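You operate a simulated robot arm through the tools that you are given. There is no shell and no other tool.

The job below is to be done with a simulated robot arm. You get a single attempt, and the scene is never put back.

## Task
Put things in order on the top of the test bench. At the end: the silver peg stands where the silver steel wheel stood; the brass block from the top of the test bench stands where the silver peg stood; the white filter from the top of the test bench stands on top of the orange spool; the silver steel wheel from the top of the test bench stands where the white filter stood; whatever was shut is shut again. Leave all else as you found it, and nothing knocked over.

The check looks at the end state, three seconds after you hand in, the way a careful person would. Anything else that was tipped, shoved, dropped, spilled or broken makes it a failure.

## Robot
A 7-joint arm with a two-finger parallel gripper, fixed in place. Base frame: the origin is at the foot of the arm, x ahead of it, y to its left, z up; the work surface is at about z = 0. Readings come in mm, rad, newtons and seconds.
With the tool pointing down near the work surface it reaches from about 220 to 580 mm from the base axis. Its first joint turns from -1.152 to 1.152 rad. Payload 2.5 kg.
Tool frame: the origin (TCP) lies between the finger pads and is the grasp point; the fingertips stand 23 mm ahead of it; z points along the fingers, y is the line along which they close. Largest opening 94 mm; finger width 38, thickness 10; the body of the gripper, 54 by 96 mm, starts 39 mm behind the TCP.
Orientation is that of the tool frame in the base frame, as [roll, pitch, yaw] about the fixed x, y, z axes, in that order (R = Rz(yaw) Ry(pitch) Rx(roll)). With the fingers straight down and closing along the base's y, the tool's x points along the base's -x, its y along +y and its z along -z.

## Interface
- The arm moves only by the tool nudge_tool. Its argument "commands" is a list of rows, each a list of 7 numbers: the shift along the tool's x, y, z in m, then the turn, a rotation vector about the tool's x, y, z in rad, then the closure, from 0 (fully open) to 1 (shut). In form: [[dx, dy, dz, wx, wy, wz, hand], ...]. A call has 1 to 20 rows; each row is the pose to reach, as a shift and turn from the pose commanded when the call began, along the tool's axes at that moment. Each row takes 0.2 s and may step no farther than 50 mm and 0.15 rad from the row before; otherwise, or with a gripper value out of range, the whole call is refused. Where a pose cannot be reached the arm comes as near as it can. A force on the tool above 40 N (or 10 N above the force at the start of the call, whichever is more), or a blocked arm, ends the call early, and 0.2 s more pass. Each finger travels about 108 mm/s and halts on what it meets, pressing with about 45 N; the grip force reading is that of the motor and also rises with nothing between the fingers. The clock runs only during rows and for 0.2 s after the last one: add rows that repeat a pose to give the fingers time. The reply holds the time, the measured pose of the TCP, the force on the tool along the base axes, the opening and the grip force, in the units named above and with some noise, with the torque about the TCP (base axes, N m) and any sound that the robot's microphone picked up, and new pictures: "show" is both (left out), scene, wrist or none.
- Cameras (640 x 400 px; columns grow to the right, rows downward): "scene" is fixed at [107.9, -398.6, 546.9]; the picture's right is [0.90, -0.43, 0.00], its down [-0.24, -0.50, -0.83] and it looks along [0.36, 0.75, -0.55] (base axes); focal length 318 px, centre (320, 200). "wrist" rides on the gripper at [86, 16, -74] in the tool frame; the picture's right is [-0.18, 0.98, 0.00], its down [-0.58, -0.11, -0.81] and it looks along [-0.79, -0.15, 0.59] (tool axes); focal length 243 px, centre (320, 200). There is no depth. A picture from a camera that has moved, and an enlarged one, comes with that camera's place and axes in the base frame and with its lens.
- close_up(camera, box): a new picture of the part [left, top, right, bottom] of that camera's present view, enlarged. The clock stands still meanwhile.
- finish_job(): hands the job in; it is judged then, once.

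Places have to be worked out from the pictures, the camera data and where the tool is seen. Open the gripper and draw the arm clear of the work before you hand the job in, unless the task says otherwise.

The tools are called after "Emit:" by a JSON object that holds its "name" and its "arguments". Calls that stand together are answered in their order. nudge_tool: Moves the arm, as the interface text tells. Its arguments: {"type":"object","properties":{"commands":{"type":"array"},"show":{"type":"string","enum":["both","scene","wrist","none"]}},"required":["commands"]} The other tools are called the same way: close_up (camera, box) takes an enlarged picture of a part of a camera's view; finish_job () hands the job in.

At the start:

```text
t: 0.0
position: [292.5, 167.9, 368.6]
ee_rot: [-3.141, 0.001, -3.141]
wrist_force: [-0.3, -0.2, -0.2]
moment: [0.02, -0.02, -0.03]
opening: 94.0
grasp_force: 0.0
```

scene: 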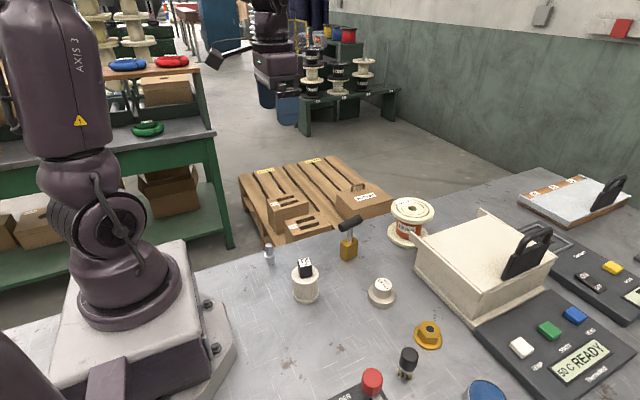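
wrist: 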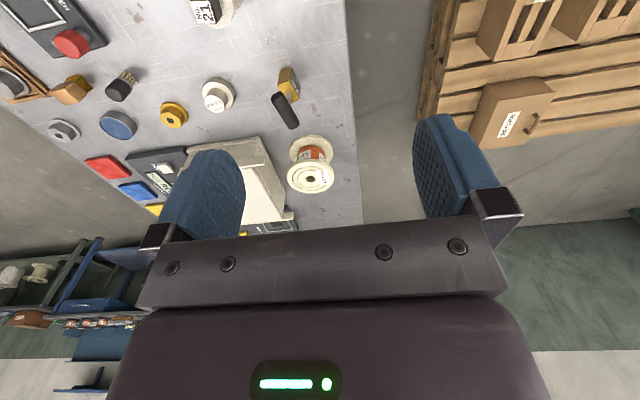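

I start by looking closely at the objects on the bench before moving anything.

Emit:
{"name": "close_up", "arguments": {"camera": "scene", "box": [240, 180, 460, 318]}}

Emit:
{"name": "close_up", "arguments": {"camera": "scene", "box": [320, 280, 520, 400]}}

Emit:
{"name": "close_up", "arguments": {"camera": "scene", "box": [400, 170, 640, 320]}}

Emit:
{"name": "close_up", "arguments": {"camera": "wrist", "box": [0, 0, 360, 225]}}

```text
2.90 times, centred on (350, 249) of scene
camera zoom: at [107.9, -398.6, 546.9], right [0.9, -0.43, 0.0], down [-0.24, -0.5, -0.83], along [0.36, 0.75, -0.55], focal length 921 px, centre (233, 58)
```

zoom: 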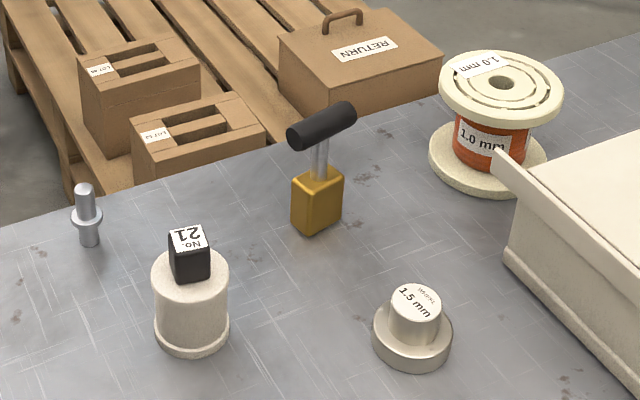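

```text
3.20 times, centred on (420, 340) of scene
camera zoom: at [107.9, -398.6, 546.9], right [0.9, -0.43, 0.0], down [-0.24, -0.5, -0.83], along [0.36, 0.75, -0.55], focal length 1017 px, centre (0, -248)
```

zoom: 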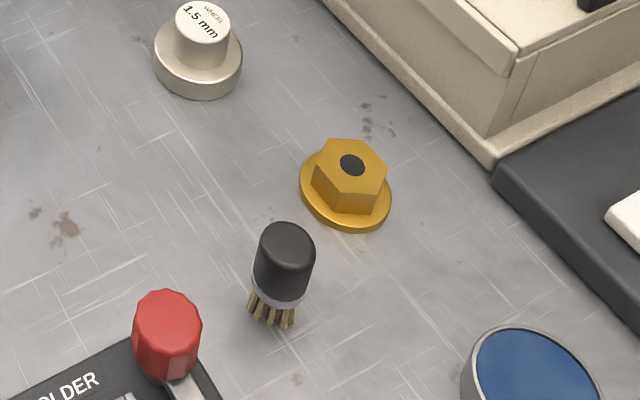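

```text
2.67 times, centred on (520, 245) of scene
camera zoom: at [107.9, -398.6, 546.9], right [0.9, -0.43, 0.0], down [-0.24, -0.5, -0.83], along [0.36, 0.75, -0.55], focal length 848 px, centre (-213, 80)
```

zoom: 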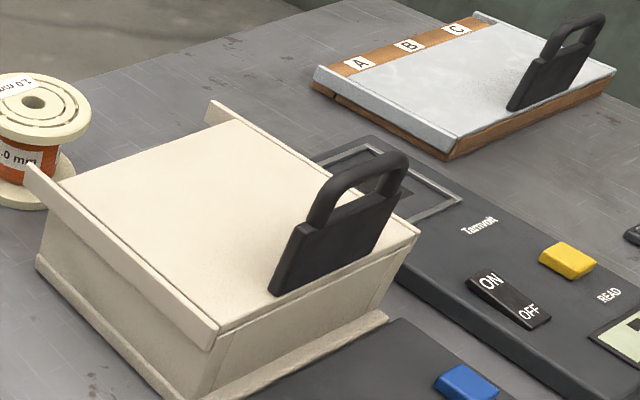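

```text
1.78 times, centred on (180, 112) of wrist
camera zoom: at [206.0, 184.3, 443.0], right [0.18, 0.98, 0.0], down [0.58, -0.11, 0.81], along [0.79, -0.15, -0.59], focal length 431 px, centre (569, 356)
```

zoom: 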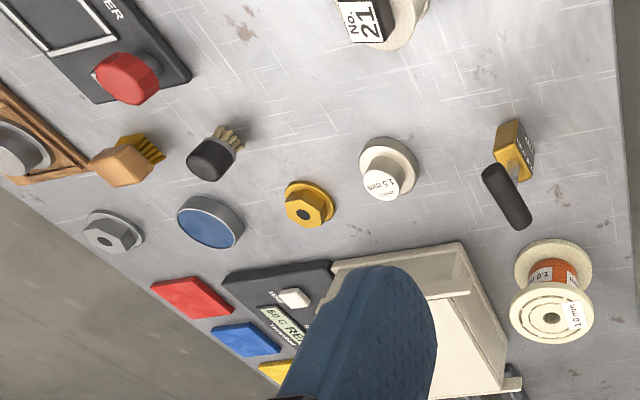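

The labels matter for telling the filter from the wheel, so I enlarge the candidates further.

Emit:
{"name": "close_up", "arguments": {"camera": "scene", "box": [356, 266, 404, 312]}}

Emit:
{"name": "close_up", "arguments": {"camera": "scene", "box": [280, 250, 330, 310]}}

Emit:
{"name": "close_up", "arguments": {"camera": "wrist", "box": [0, 60, 160, 160]}}

Emit:
{"name": "close_up", "arguments": {"camera": "wrist", "box": [180, 0, 350, 110]}}

Emit:
{"name": "close_up", "arguments": {"camera": "scene", "box": [480, 160, 640, 400]}}

Emit:
{"name": "close_up", "arguments": {"camera": "scene", "box": [250, 235, 290, 275]}}

```text
8.70 times, centred on (380, 289) of scene
camera zoom: at [107.9, -398.6, 546.9], right [0.9, -0.43, 0.0], down [-0.24, -0.5, -0.83], along [0.36, 0.75, -0.55], focal length 2764 px, centre (-202, -574)
```

zoom: 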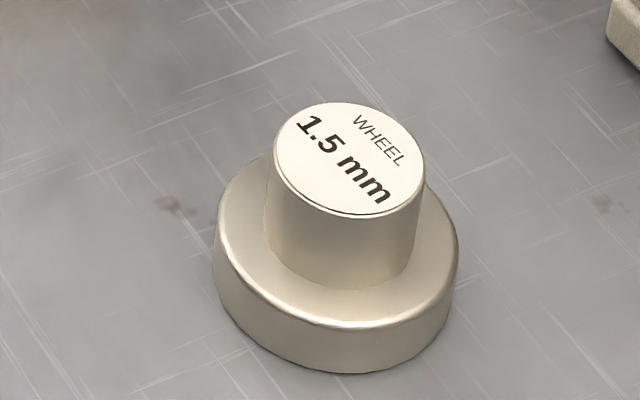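

```text
6.67 times, centred on (305, 280) of scene
camera zoom: at [107.9, -398.6, 546.9], right [0.9, -0.43, 0.0], down [-0.24, -0.5, -0.83], along [0.36, 0.75, -0.55], focal length 2119 px, centre (420, -333)
```

zoom: 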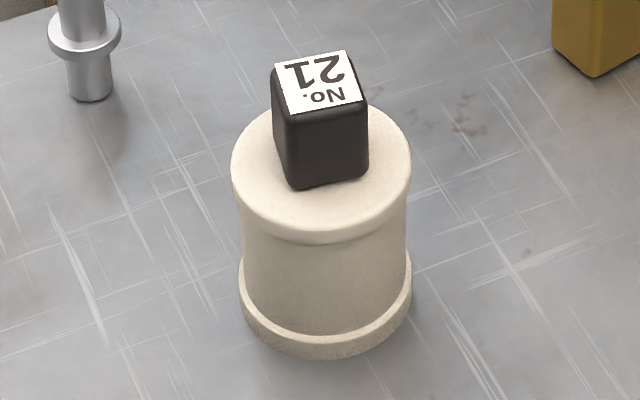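

```text
4.00 times, centred on (80, 110) of wrist
camera zoom: at [206.0, 184.3, 443.0], right [0.18, 0.98, 0.0], down [0.58, -0.11, 0.81], along [0.79, -0.15, -0.59], focal length 970 px, centre (1280, 560)
```

zoom: 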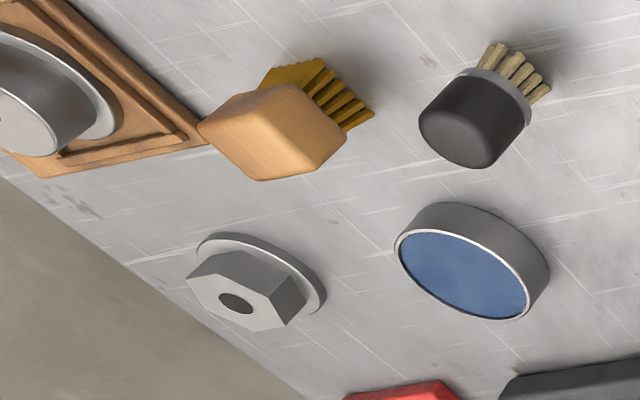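

```text
3.64 times, centred on (265, 55) of wrist
camera zoom: at [206.0, 184.3, 443.0], right [0.18, 0.98, 0.0], down [0.58, -0.11, 0.81], along [0.79, -0.15, -0.59], focal length 882 px, centre (520, 727)
```

zoom: 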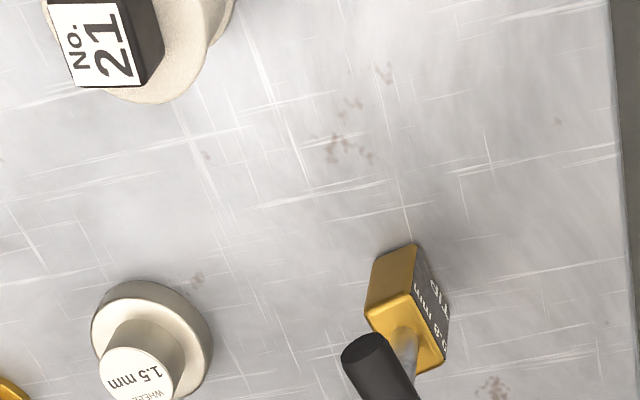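

```text
1.67 times, centred on (560, 280) of scene
camera zoom: at [107.9, -398.6, 546.9], right [0.9, -0.43, 0.0], down [-0.24, -0.5, -0.83], along [0.36, 0.75, -0.55], focal length 530 px, centre (-80, 67)
```

zoom: 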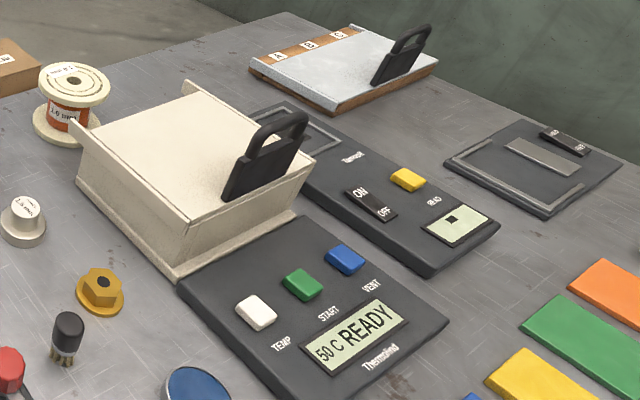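

```text
10.00 times, centred on (270, 255) of scene
camera zoom: at [107.9, -398.6, 546.9], right [0.9, -0.43, 0.0], down [-0.24, -0.5, -0.83], along [0.36, 0.75, -0.55], focal length 3179 px, centre (820, -350)
```

zoom: 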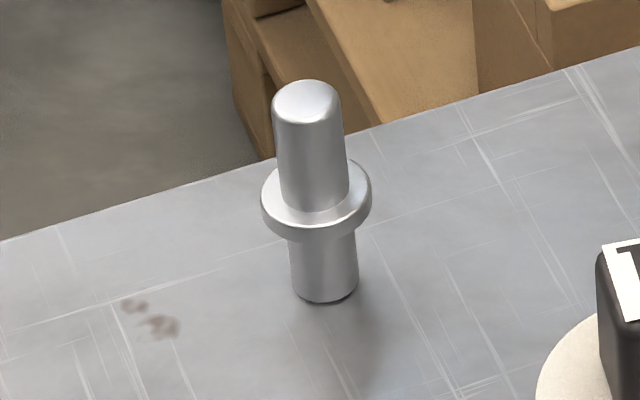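

I judge the silver peg to be at about (236,145), the white filter with the black "No. 21" block on it at (274,21), the wheel at (417,-54), the brass block at (418,86) and the spool at about (600,90). I move the wrist camera to look at these more precisely.

Emit:
{"name": "nudge_tool", "arguments": {"commands": [[0.01, -0.03, 0.015, 0, 0, 0, 0], [0.02, -0.06, 0.03, 0, 0, 0, 0], [0.03, -0.09, 0.045, 0, 0, 0, 0], [0.04, -0.12, 0.06, 0, 0, 0, 0], [0.04, -0.147, 0.07, 0, 0, 0, 0]], "show": "both"}}

```text
t: 1.2
position: [252.3, 22.4, 299.8]
ee_rot: [-3.141, 0.001, -3.141]
wrist_force: [0.3, 0.1, -0.1]
moment: [-0.02, 0.0, 0.0]
opening: 94.1
grasp_force: 0.0
camera wrist: at [166.1, 37.4, 372.6], right [0.18, 0.98, 0.0], down [0.58, -0.11, 0.81], along [0.79, -0.15, -0.59], focal length 243 px, centre (320, 200)
```

scene: 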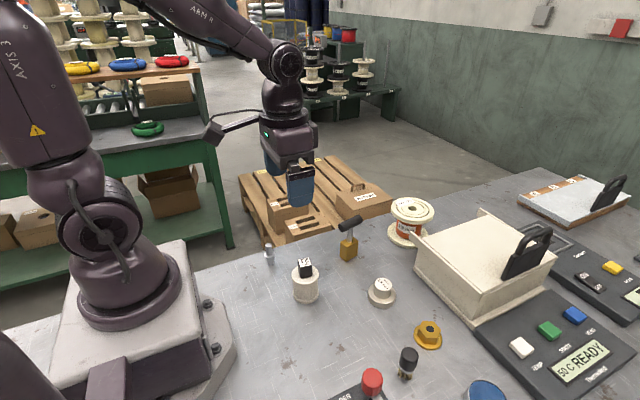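
wrist: 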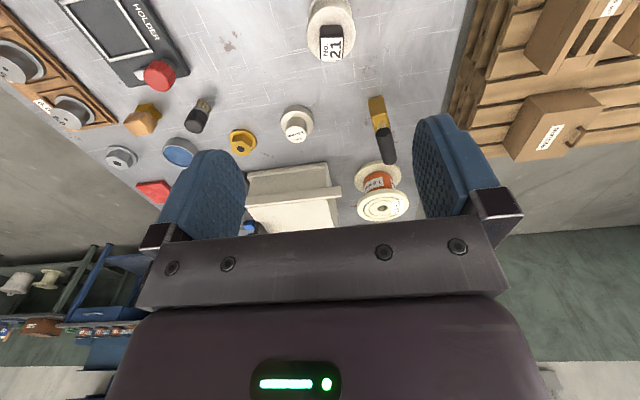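

The camera now sees the filter, wheel, brass block and spool in one view; I enlarge each one to measure it.

Emit:
{"name": "close_up", "arguments": {"camera": "wrist", "box": [270, 0, 430, 100]}}

Emit:
{"name": "close_up", "arguments": {"camera": "wrist", "box": [260, 80, 420, 230]}}

Emit:
{"name": "close_up", "arguments": {"camera": "wrist", "box": [0, 0, 260, 180]}}

```text
4.00 times, centred on (350, 50) of wrist
camera zoom: at [166.1, 37.4, 372.6], right [0.18, 0.98, 0.0], down [0.58, -0.11, 0.81], along [0.79, -0.15, -0.59], focal length 970 px, centre (200, 800)
```

zoom: 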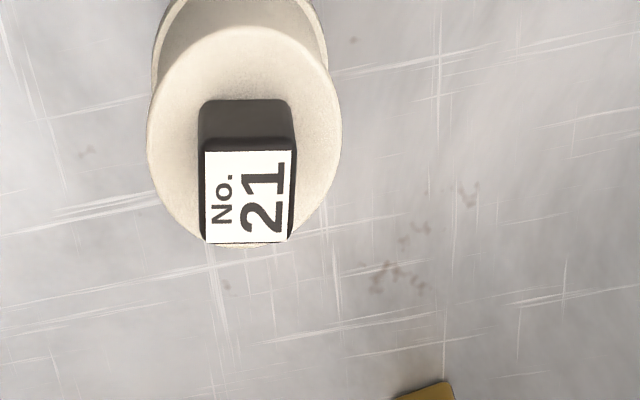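

```text
2.67 times, centred on (340, 155) of wrist
camera zoom: at [166.1, 37.4, 372.6], right [0.18, 0.98, 0.0], down [0.58, -0.11, 0.81], along [0.79, -0.15, -0.59], focal length 647 px, centre (267, 320)
```

zoom: 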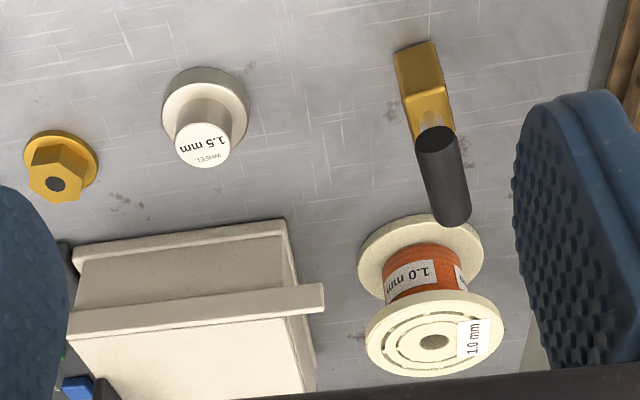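

```text
2.22 times, centred on (130, 90) of wrist
camera zoom: at [166.1, 37.4, 372.6], right [0.18, 0.98, 0.0], down [0.58, -0.11, 0.81], along [0.79, -0.15, -0.59], focal length 539 px, centre (742, 444)
```

zoom: 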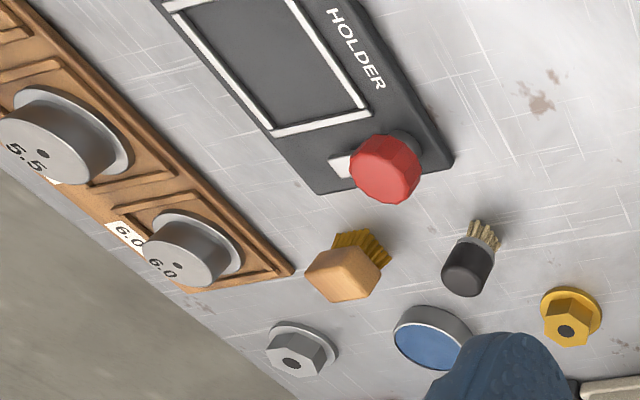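

The views agree on the wheel at about (416,-51), the brass handle's middle at (418,90,100) lying about 13° off the x axis, and the spool's top centre at about (600,91,82). The spool is near the limit of reach, so I test it empty and high up before carrying anything there.

Emit:
{"name": "nudge_tool", "arguments": {"commands": [[-0.035, 0.008, 0.0, 0, 0, 0, 0], [-0.07, 0.016, 0.0, 0, 0, 0, 0], [-0.105, 0.024, 0.01, 0, 0, 0, 0], [-0.14, 0.032, 0.02, 0, 0, 0, 0], [-0.175, 0.04, 0.03, 0, 0, 0, 0], [-0.21, 0.048, 0.04, 0, 0, 0, 0], [-0.245, 0.056, 0.05, 0, 0, 0, 0], [-0.28, 0.064, 0.06, 0, 0, 0, 0], [-0.308, 0.068, 0.06, 0, 0, 0, 0]], "show": "both"}}

```text
t: 3.2
position: [559.9, 90.7, 238.4]
ee_rot: [3.141, -0.001, -3.141]
wrist_force: [-0.2, -0.4, -0.3]
moment: [0.01, 0.03, 0.01]
opening: 94.2
grasp_force: 0.0
camera wrist: at [473.2, 105.9, 312.2], right [0.18, 0.98, 0.0], down [0.58, -0.11, 0.81], along [0.79, -0.15, -0.59], focal length 243 px, centre (320, 200)
```

scene: 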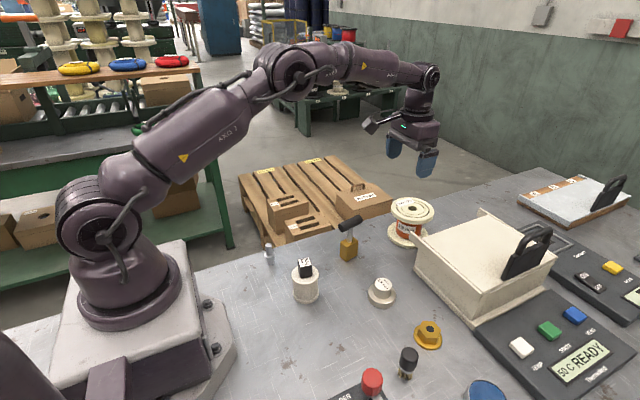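
wrist: 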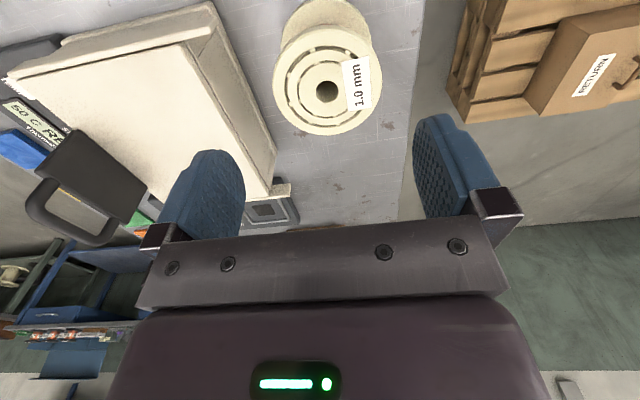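

At (560,91,238) the pose holds, and the spool's centre reads (602,89). I go on to (600,90,155) to check the placing pose, which keeps the fingertips well above the spool.

Emit:
{"name": "nudge_tool", "arguments": {"commands": [[-0.02, -0.001, 0.02, 0, 0, 0, 0], [-0.04, -0.001, 0.04, 0, 0, 0, 0], [-0.04, -0.001, 0.065, 0, 0, 0, 0], [-0.04, -0.001, 0.083, 0, 0, 0, 0], [-0.04, -0.001, 0.083, 0, 0, 0, 0]], "show": "both"}}

```text
t: 4.4
position: [591.6, 87.4, 154.5]
ee_rot: [-3.141, -0.001, 3.141]
wrist_force: [0.7, 0.6, 1.0]
moment: [-0.01, -0.03, -0.01]
opening: 93.9
grasp_force: 0.1
out of reach, approached as far as the arm can: row 2, 3, 4, 5
camera wrist: at [504.9, 102.9, 229.1], right [0.18, 0.98, 0.0], down [0.58, -0.11, 0.81], along [0.79, -0.15, -0.59], focal length 243 px, centre (320, 200)
```

scene: 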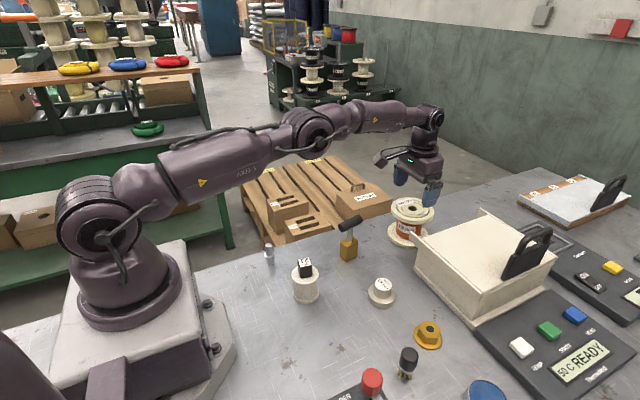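
wrist: 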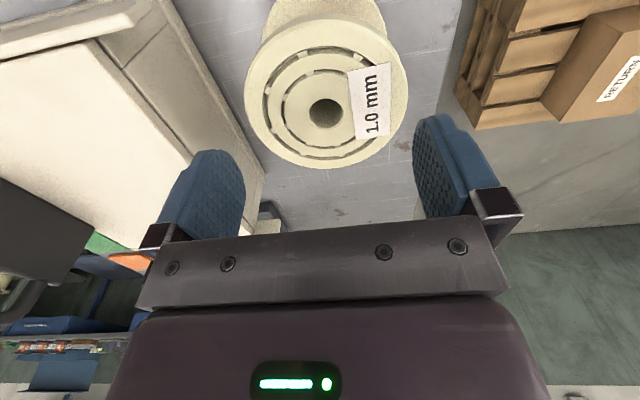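

The tool stays vertical out to about (592,87) at this height, so a filter held slightly ahead of the TCP can land near the spool's centre, which I now read as (602,89). I go back up and hover near the filter to measure it.

Emit:
{"name": "nudge_tool", "arguments": {"commands": [[0.01, 0, -0.04, 0, 0, 0, 0], [0.03, -0.002, -0.08, 0, 0, 0, 0], [0.07, -0.01, -0.085, 0, 0, 0, 0], [0.11, -0.02, -0.085, 0, 0, 0, 0], [0.15, -0.03, -0.085, 0, 0, 0, 0], [0.19, -0.04, -0.085, 0, 0, 0, 0], [0.23, -0.05, -0.08, 0, 0, 0, 0], [0.27, -0.06, -0.07, 0, 0, 0, 0], [0.305, -0.065, -0.06, 0, 0, 0, 0], [0.334, -0.069, -0.044, 0, 0, 0, 0], [0.334, -0.069, -0.044, 0, 0, 0, 0]], "show": "both"}}

```text
t: 6.8
position: [255.9, 19.1, 199.8]
ee_rot: [-3.141, 0.001, -3.142]
wrist_force: [0.2, 0.4, -0.1]
moment: [0.03, 0.02, -0.04]
opening: 94.0
grasp_force: 0.0
camera wrist: at [169.6, 34.1, 273.8], right [0.18, 0.98, 0.0], down [0.58, -0.11, 0.81], along [0.79, -0.15, -0.59], focal length 243 px, centre (320, 200)
```

scene: 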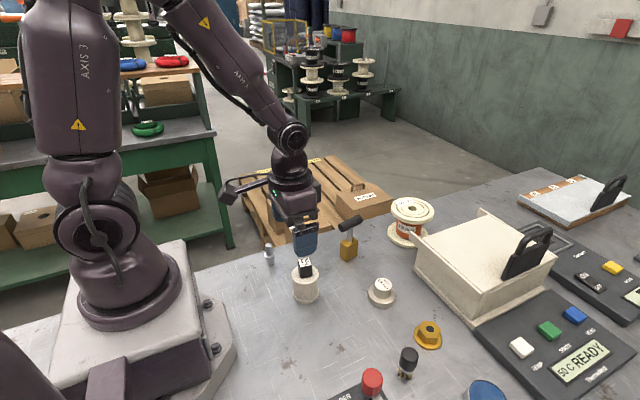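
wrist: 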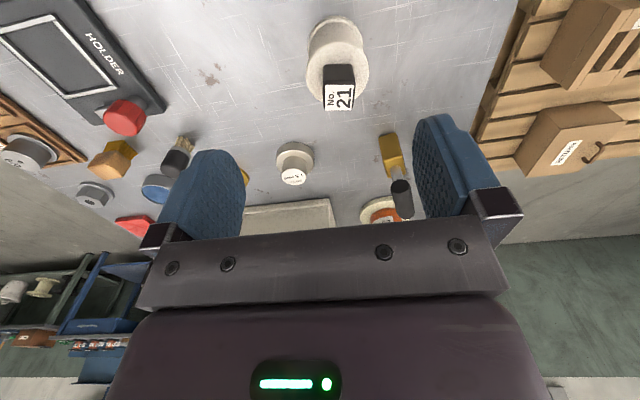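

The arm is at (256,19,200) and the filter shows clearly; I enlarge it in the wrist view.

Emit:
{"name": "close_up", "arguments": {"camera": "wrist", "box": [280, 5, 400, 120]}}

Emit:
{"name": "close_up", "arguments": {"camera": "wrist", "box": [260, 125, 420, 225]}}

Emit:
{"name": "close_up", "arguments": {"camera": "scene", "box": [270, 225, 350, 310]}}

```text
3.48 times, centred on (340, 62) of wrist
camera zoom: at [169.6, 34.1, 273.8], right [0.18, 0.98, 0.0], down [0.58, -0.11, 0.81], along [0.79, -0.15, -0.59], focal length 844 px, centre (250, 678)
```

zoom: 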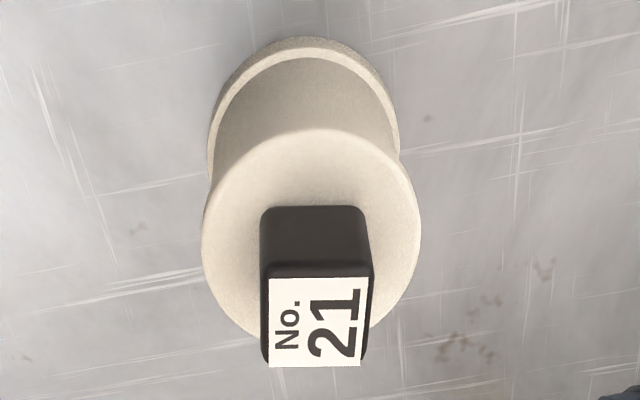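

```text
4.00 times, centred on (340, 175) of wrist
camera zoom: at [169.6, 34.1, 273.8], right [0.18, 0.98, 0.0], down [0.58, -0.11, 0.81], along [0.79, -0.15, -0.59], focal length 970 px, centre (240, 300)
```

zoom: 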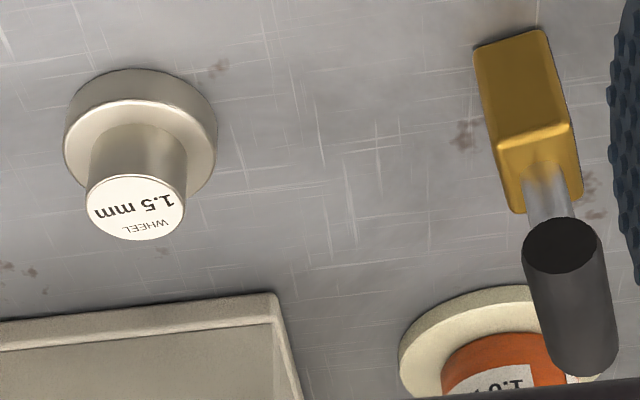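

```text
4.71 times, centred on (310, 268) of scene
camera zoom: at [107.9, -398.6, 546.9], right [0.9, -0.43, 0.0], down [-0.24, -0.5, -0.83], along [0.36, 0.75, -0.55], focal length 1496 px, centre (367, -118)
```

zoom: 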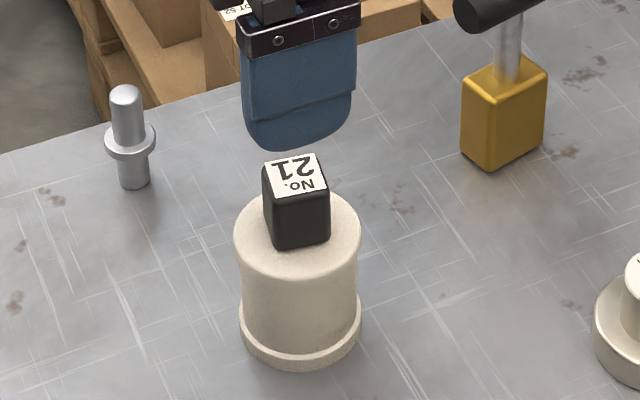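

Both cameras put the filter's axis at about (278,29.5), its top at z of about 53 and the black block's top at about 91. I descend to z = 140 over it, still above the block, to check the sideways alignment.

Emit:
{"name": "nudge_tool", "arguments": {"commands": [[-0.007, 0.005, 0.02, 0, 0, 0, 0], [-0.0141, 0.0104, 0.04, 0, 0, 0, 0], [-0.0141, 0.0104, 0.0598, 0, 0, 0, 0], [-0.0141, 0.0104, 0.0598, 0, 0, 0, 0]], "show": "both"}}

Emit:
{"name": "close_up", "arguments": {"camera": "wrist", "box": [240, 0, 440, 125]}}

Emit:
{"name": "close_up", "arguments": {"camera": "scene", "box": [250, 210, 360, 310]}}

```text
t: 7.8
position: [271.7, 29.7, 140.7]
ee_rot: [-3.141, 0.0, -3.142]
wrist_force: [-0.7, 0.9, -0.3]
moment: [0.04, 0.03, 0.01]
opening: 94.2
grasp_force: 0.0
camera wrist: at [184.5, 44.4, 214.1], right [0.18, 0.98, 0.0], down [0.58, -0.11, 0.81], along [0.79, -0.15, -0.59], focal length 243 px, centre (320, 200)
```

scene: 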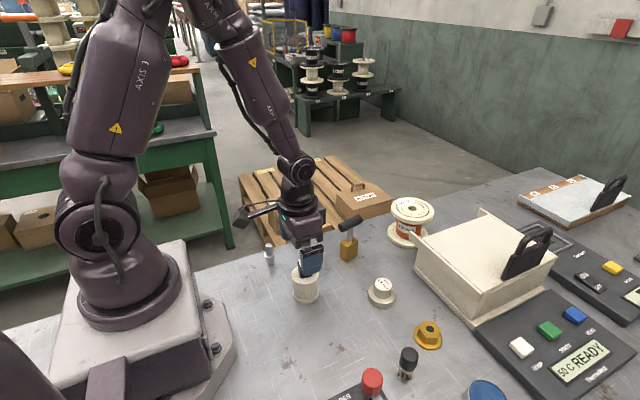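
wrist: 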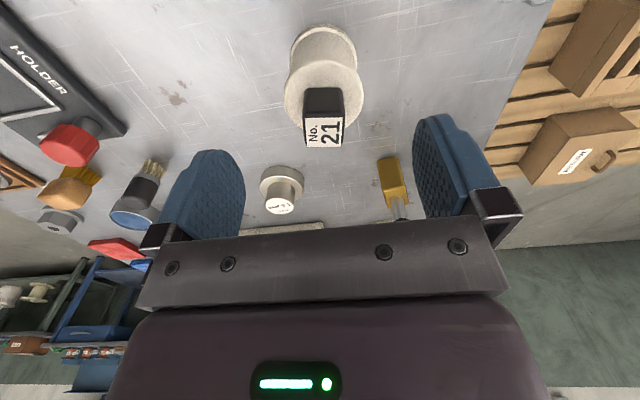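

```text
3.20 times, centred on (340, 62) of wrist
camera zoom: at [184.5, 44.4, 214.1], right [0.18, 0.98, 0.0], down [0.58, -0.11, 0.81], along [0.79, -0.15, -0.59], focal length 776 px, centre (256, 640)
```

zoom: 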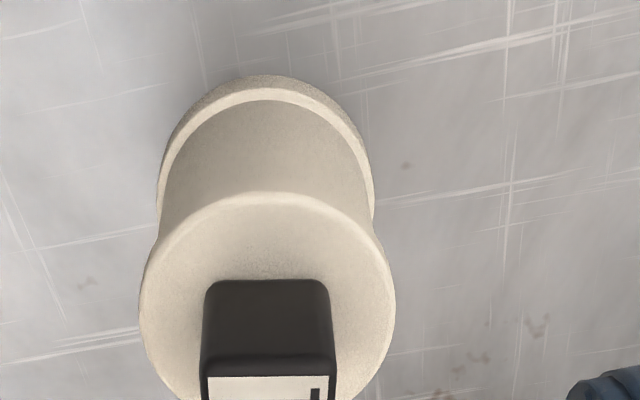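

```text
4.00 times, centred on (305, 260) of scene
camera zoom: at [107.9, -398.6, 546.9], right [0.9, -0.43, 0.0], down [-0.24, -0.5, -0.83], along [0.36, 0.75, -0.55], focal length 1272 px, centre (380, -40)
```

zoom: 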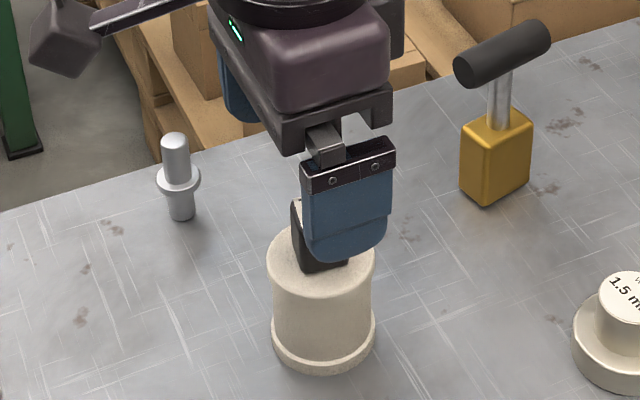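

Alignment is good: the filter's centre reads y of about 29.2 against the TCP's 29.7. I go straight down with the fingers open to z of about 61, which keeps the gripper body about 8 mm above the black block.

Emit:
{"name": "nudge_tool", "arguments": {"commands": [[0, 0, 0.02, 0, 0, 0, 0], [0, 0, 0.04, 0, 0, 0, 0], [0, 0, 0.055, 0, 0, 0, 0], [0, 0, 0.068, 0, 0, 0, 0], [0, 0, 0.074, 0, 0, 0, 0], [0, 0, 0.079, 0, 0, 0, 0], [0, 0, 0.079, 0, 0, 0, 0]], "show": "both"}}

Emit:
{"name": "close_up", "arguments": {"camera": "scene", "box": [250, 220, 360, 310]}}

Emit:
{"name": "close_up", "arguments": {"camera": "wrist", "box": [160, 60, 480, 260]}}

```text
t: 9.4
position: [271.9, 29.1, 60.2]
ee_rot: [3.141, 0.0, 3.14]
wrist_force: [-1.1, -0.4, 0.5]
moment: [-0.01, 0.01, -0.01]
opening: 93.8
grasp_force: 0.1
camera wrist: at [185.3, 44.7, 134.5], right [0.18, 0.98, 0.0], down [0.58, -0.11, 0.81], along [0.79, -0.15, -0.59], focal length 243 px, centre (320, 200)
```

scene: 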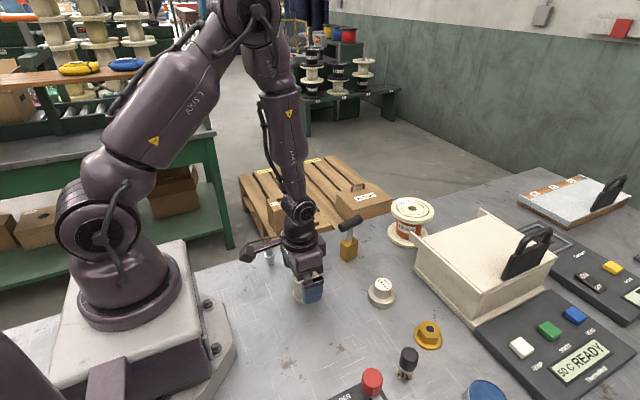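
wrist: 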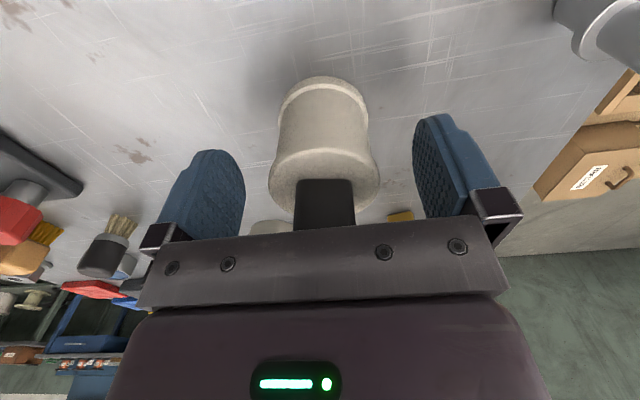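

```text
4.44 times, centred on (305, 265) of scene
camera zoom: at [107.9, -398.6, 546.9], right [0.9, -0.43, 0.0], down [-0.24, -0.5, -0.83], along [0.36, 0.75, -0.55], focal length 1413 px, centre (387, -89)
```

zoom: 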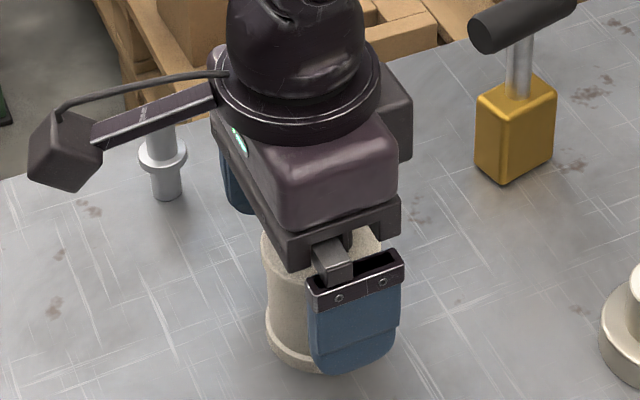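

```text
2.00 times, centred on (320, 160) of wrist
camera zoom: at [185.3, 44.7, 134.5], right [0.18, 0.98, 0.0], down [0.58, -0.11, 0.81], along [0.79, -0.15, -0.59], focal length 485 px, centre (320, 280)
```

zoom: 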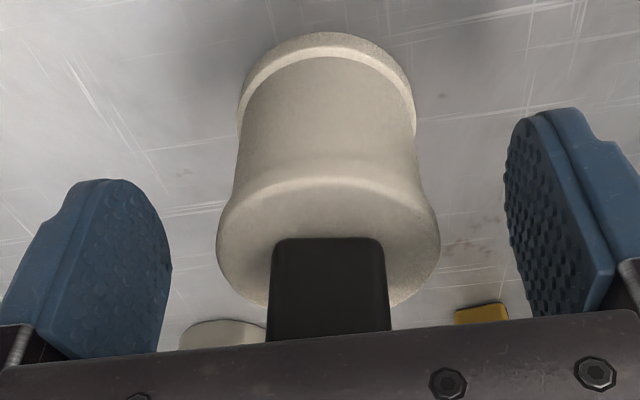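

The fingers straddle the filter and the body is clear of the block. I close slowly so that the filter isn't jolted.

Emit:
{"name": "nudge_tool", "arguments": {"commands": [[0, 0, 0, 0, 0, 0, 0.1], [0, 0, 0, 0, 0, 0, 0.2], [0, 0, 0, 0, 0, 0, 0.27], [0, 0, 0, 0, 0, 0, 0.31], [0, 0, 0, 0, 0, 0, 0.335], [0, 0, 0, 0, 0, 0, 0.35], [0, 0, 0, 0, 0, 0, 0.36], [0, 0, 0, 0, 0, 0, 0.37], [0, 0, 0, 0, 0, 0, 0.38], [0, 0, 0, 0, 0, 0, 0.39], [0, 0, 0, 0, 0, 0, 0.4], [0, 0, 0, 0, 0, 0, 0.41], [0, 0, 0, 0, 0, 0, 0.42], [0, 0, 0, 0, 0, 0, 0.43]], "show": "both"}}

```text
t: 12.4
position: [271.7, 29.8, 60.3]
ee_rot: [3.14, -0.001, 3.142]
wrist_force: [0.8, 1.2, 0.8]
moment: [0.02, -0.01, -0.01]
opening: 54.9
grasp_force: 35.4
camera wrist: at [185.2, 44.7, 134.6], right [0.18, 0.98, 0.0], down [0.58, -0.11, 0.81], along [0.79, -0.15, -0.59], focal length 243 px, centre (320, 200)
```

scene: 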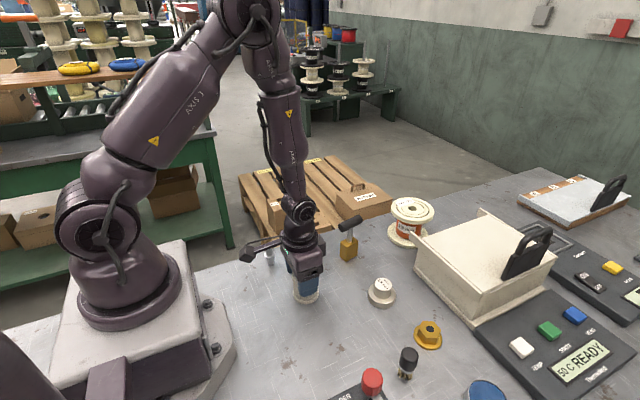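
wrist: 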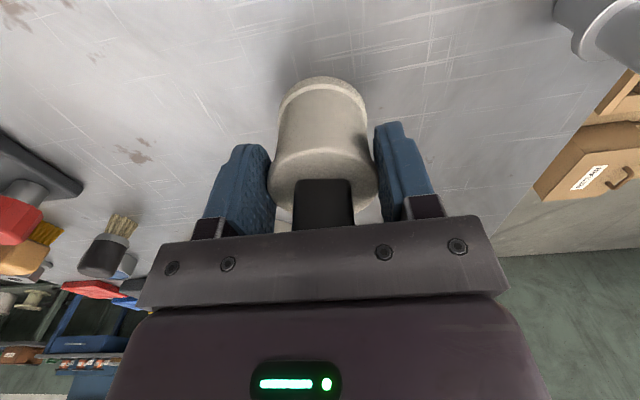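

The fingers hold the filter at 54.9 mm with 35 N. I firm up the grip and lift slowly a few centimetres.

Emit:
{"name": "nudge_tool", "arguments": {"commands": [[0, 0, 0, 0, 0, 0, 0.46], [0, 0, 0, 0, 0, 0, 0.5], [0, 0, 0, 0, 0, 0, 0.55], [0, 0, 0, 0, 0, 0, 0.6], [0, 0, -0.001, 0, 0, 0, 0.6], [0, 0, -0.003, 0, 0, 0, 0.6], [0, 0, -0.006, 0, 0, 0, 0.6], [0, 0, -0.01, 0, 0, 0, 0.6], [0, 0, -0.014, 0, 0, 0, 0.6], [0, 0, -0.018, 0, 0, 0, 0.6], [0, 0, -0.021, 0, 0, 0, 0.6], [0, 0, -0.023, 0, 0, 0, 0.6], [0, 0, -0.024, 0, 0, 0, 0.6]], "show": "both"}}

Emit:
{"name": "close_up", "arguments": {"camera": "scene", "box": [250, 210, 360, 310]}}

Emit:
{"name": "close_up", "arguments": {"camera": "wrist", "box": [200, 50, 440, 250]}}

```text
t: 15.2
position: [272.4, 29.4, 85.7]
ee_rot: [3.142, 0.0, -3.14]
wrist_force: [-0.5, -0.3, -1.5]
moment: [0.01, 0.03, 0.0]
opening: 53.4
grasp_force: 45.5
camera wrist: at [184.9, 44.5, 159.0], right [0.18, 0.98, 0.0], down [0.58, -0.11, 0.81], along [0.79, -0.15, -0.59], focal length 243 px, centre (320, 200)
```

scene: 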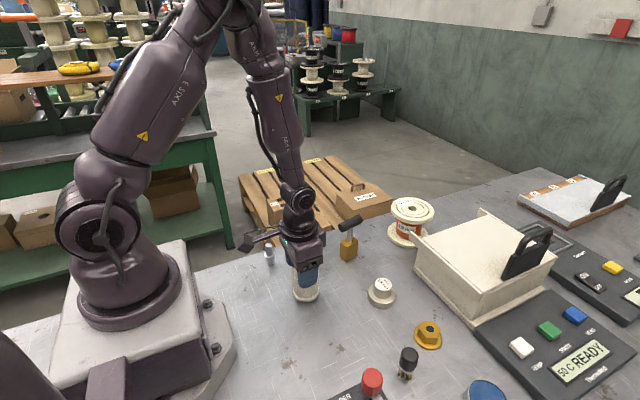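
wrist: 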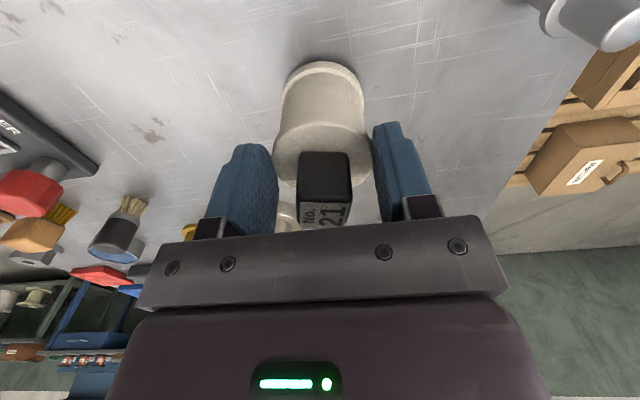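

```text
4.00 times, centred on (305, 260) of scene
camera zoom: at [107.9, -398.6, 546.9], right [0.9, -0.43, 0.0], down [-0.24, -0.5, -0.83], along [0.36, 0.75, -0.55], focal length 1272 px, centre (380, -40)
```

zoom: 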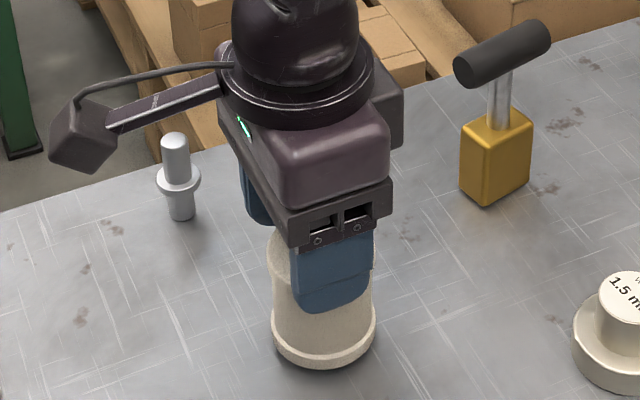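

```text
2.00 times, centred on (320, 150) of wrist
camera zoom: at [184.9, 44.5, 159.0], right [0.18, 0.98, 0.0], down [0.58, -0.11, 0.81], along [0.79, -0.15, -0.59], focal length 485 px, centre (320, 300)
```

zoom: 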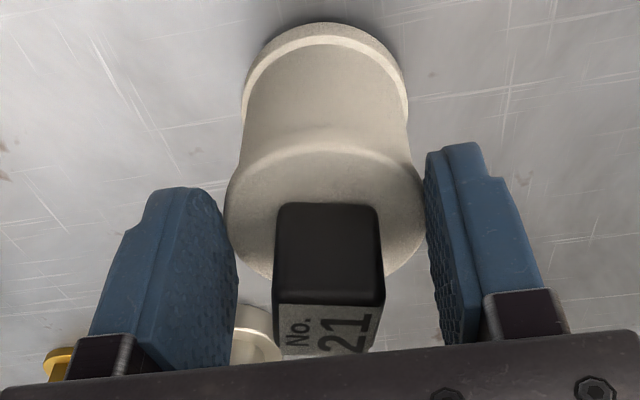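

The arm rose 25 mm, but the filter's foot seems to have stayed on the bench, so either the pads slipped or part of it moved. I look closer before doing anything else.

Emit:
{"name": "close_up", "arguments": {"camera": "scene", "box": [280, 250, 335, 310]}}

Emit:
{"name": "close_up", "arguments": {"camera": "wrist", "box": [260, 50, 390, 240]}}

```text
6.67 times, centred on (308, 280) of scene
camera zoom: at [107.9, -398.6, 546.9], right [0.9, -0.43, 0.0], down [-0.24, -0.5, -0.83], along [0.36, 0.75, -0.55], focal length 2119 px, centre (403, -333)
```

zoom: 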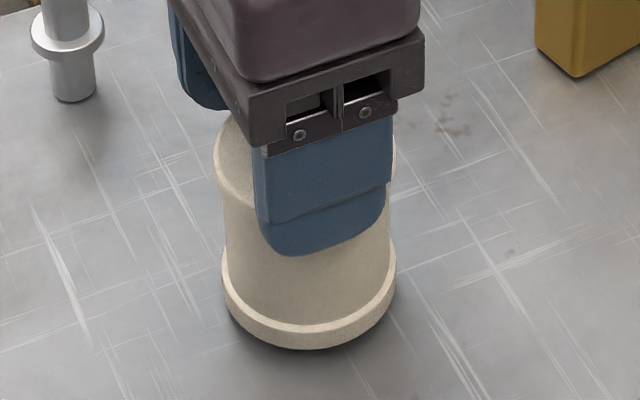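

```text
2.11 times, centred on (325, 145) of wrist
camera zoom: at [184.9, 44.5, 159.0], right [0.18, 0.98, 0.0], down [0.58, -0.11, 0.81], along [0.79, -0.15, -0.59], focal length 511 px, centre (310, 316)
```

zoom: 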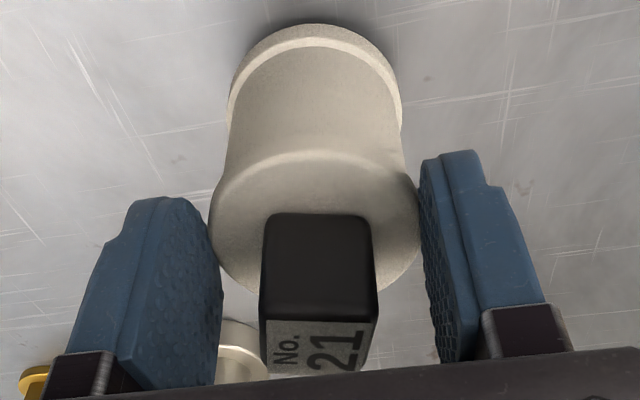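

The foot now casts a shadow under itself and shows about 5 mm of lift, so the pads slid most of the way up and hold only the filter's top rim. I lower it gently back onto the bench, watching the force.

Emit:
{"name": "nudge_tool", "arguments": {"commands": [[0, 0, 0.001, 0, 0, 0, 0.6], [0, 0, 0.002, 0, 0, 0, 0.6], [0, 0, 0.003, 0, 0, 0, 0.6], [0, 0, 0.004, 0, 0, 0, 0.6], [0, 0, 0.004, 0, 0, 0, 0.6]], "show": "none"}}

Emit:
{"name": "close_up", "arguments": {"camera": "scene", "box": [280, 250, 335, 310]}}

```text
t: 16.4
position: [271.9, 28.6, 80.4]
ee_rot: [-3.141, -0.001, -3.14]
wrist_force: [0.0, -0.5, -0.8]
moment: [0.01, 0.02, 0.01]
opening: 53.4
grasp_force: 44.5
```

```text
6.67 times, centred on (308, 280) of scene
camera zoom: at [107.9, -398.6, 546.9], right [0.9, -0.43, 0.0], down [-0.24, -0.5, -0.83], along [0.36, 0.75, -0.55], focal length 2119 px, centre (403, -333)
```

zoom: 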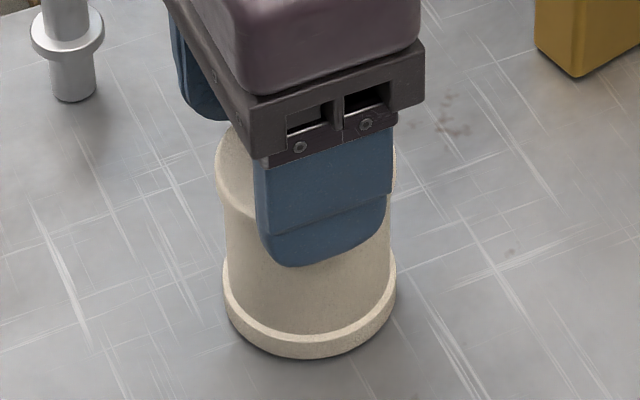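

The filter's foot is back at its original image position, so it rests on the bench again. I press down half a millimetre more and open slowly to release it without a jolt.

Emit:
{"name": "nudge_tool", "arguments": {"commands": [[0, 0, 0.0006, 0, 0, 0, 0.6], [0, 0, 0.0006, 0, 0, 0, 0.5], [0, 0, 0.0006, 0, 0, 0, 0.46], [0, 0, 0.0006, 0, 0, 0, 0.44], [0, 0, 0.0006, 0, 0, 0, 0.43], [0, 0, 0.0006, 0, 0, 0, 0.42], [0, 0, 0.0006, 0, 0, 0, 0.41], [0, 0, 0.0006, 0, 0, 0, 0.4], [0, 0, 0.0006, 0, 0, 0, 0.38], [0, 0, 0.0006, 0, 0, 0, 0.35], [0, 0, 0.0006, 0, 0, 0, 0.3], [0, 0, 0.0006, 0, 0, 0, 0.2], [0, 0, 0.0006, 0, 0, 0, 0.1]], "show": "both"}}

Emit:
{"name": "close_up", "arguments": {"camera": "wrist", "box": [220, 40, 430, 240]}}

Emit:
{"name": "close_up", "arguments": {"camera": "scene", "box": [280, 250, 335, 310]}}

```text
t: 19.2
position: [271.7, 28.6, 80.3]
ee_rot: [3.142, -0.002, 3.141]
wrist_force: [-0.4, 0.3, -0.3]
moment: [-0.02, 0.0, -0.02]
opening: 84.6
grasp_force: 0.0
camera wrist: at [185.1, 44.1, 154.4], right [0.18, 0.98, 0.0], down [0.58, -0.11, 0.81], along [0.79, -0.15, -0.59], focal length 243 px, centre (320, 200)
```

scene: 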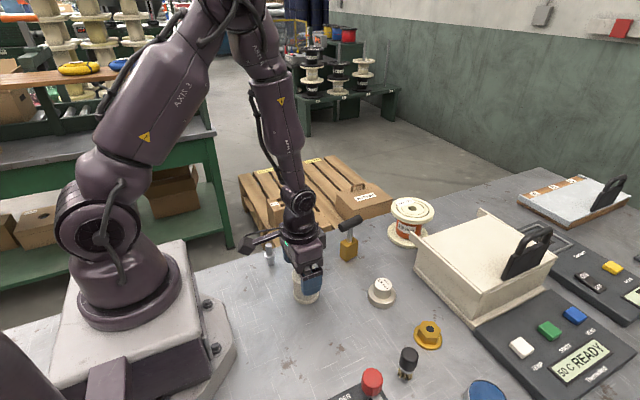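
wrist: 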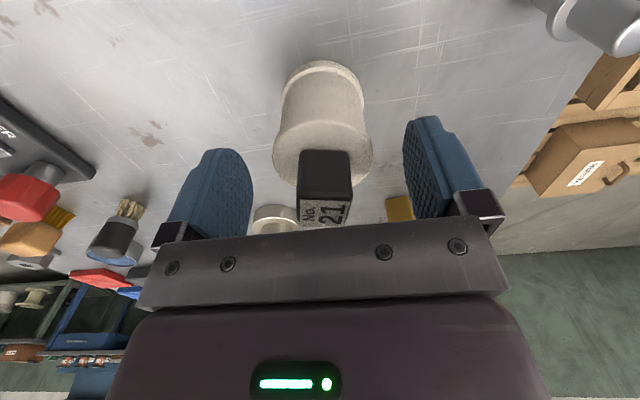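

```text
2.00 times, centred on (325, 140) of wrist
camera zoom: at [185.1, 44.1, 154.4], right [0.18, 0.98, 0.0], down [0.58, -0.11, 0.81], along [0.79, -0.15, -0.59], focal length 485 px, centre (310, 320)
```

zoom: 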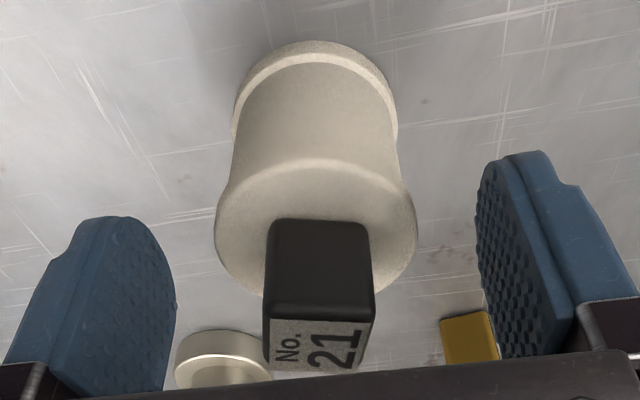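

```text
6.67 times, centred on (308, 280) of scene
camera zoom: at [107.9, -398.6, 546.9], right [0.9, -0.43, 0.0], down [-0.24, -0.5, -0.83], along [0.36, 0.75, -0.55], focal length 2119 px, centre (403, -333)
```

zoom: 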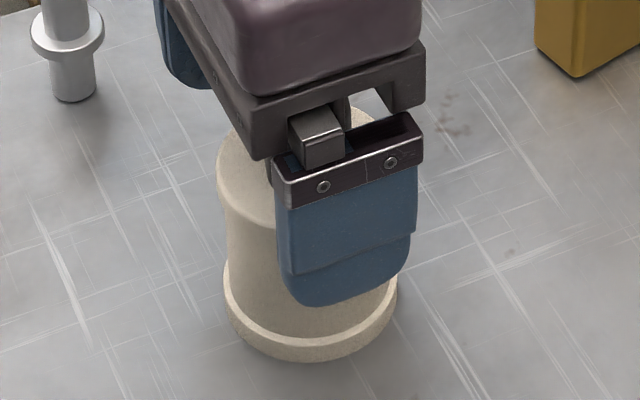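

The filter stands back in its place with the block still on it. I will take the block off first so that the filter can be gripped lower down, so I rise to measure the block.

Emit:
{"name": "nudge_tool", "arguments": {"commands": [[0, 0, -0.005, 0, 0, 0, 0.05], [0, 0, -0.015, 0, 0, 0, 0], [0, 0, -0.03, 0, 0, 0, 0], [0, 0, -0.05, 0, 0, 0, 0], [0, 0, -0.07, 0, 0, 0, 0], [0, 0, -0.07, 0, 0, 0, 0]], "show": "wrist"}}

Emit:
{"name": "close_up", "arguments": {"camera": "wrist", "box": [260, 0, 400, 170]}}

Emit:
{"name": "close_up", "arguments": {"camera": "scene", "box": [280, 240, 335, 310]}}

```text
t: 20.6
position: [273.1, 29.6, 149.3]
ee_rot: [-3.142, -0.001, -3.141]
wrist_force: [0.4, 0.3, -0.3]
moment: [0.0, 0.0, -0.03]
opening: 93.9
grasp_force: 0.0
camera wrist: at [185.1, 44.3, 224.5], right [0.18, 0.98, 0.0], down [0.58, -0.11, 0.81], along [0.79, -0.15, -0.59], focal length 243 px, centre (320, 200)
```

wrist: 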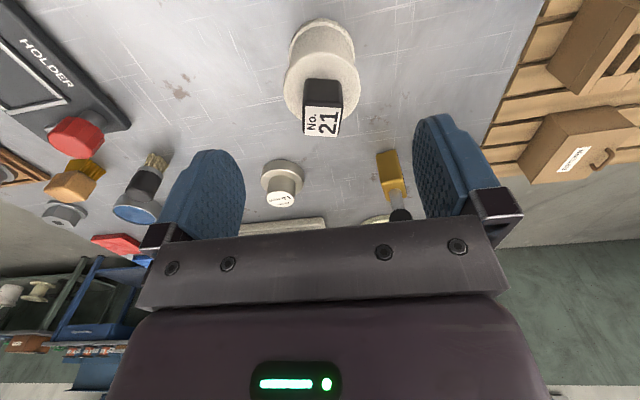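

```text
2.35 times, centred on (330, 85) of wrist
camera zoom: at [185.1, 44.3, 224.5], right [0.18, 0.98, 0.0], down [0.58, -0.11, 0.81], along [0.79, -0.15, -0.59], focal length 571 px, centre (296, 471)
```

zoom: 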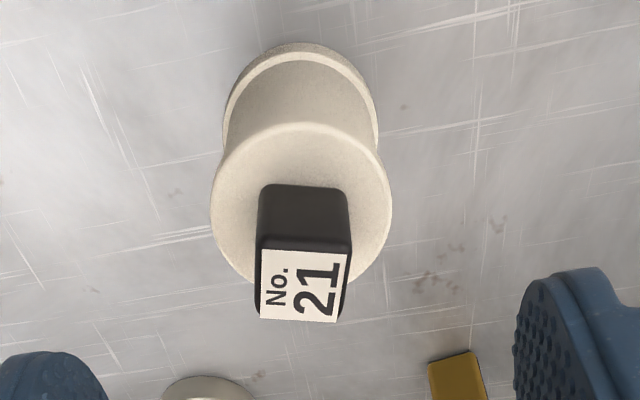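

```text
5.71 times, centred on (308, 275) of scene
camera zoom: at [107.9, -398.6, 546.9], right [0.9, -0.43, 0.0], down [-0.24, -0.5, -0.83], along [0.36, 0.75, -0.55], focal length 1816 px, centre (391, -229)
```

zoom: 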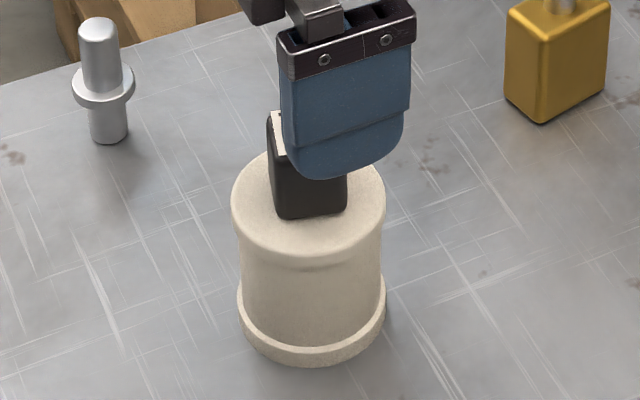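

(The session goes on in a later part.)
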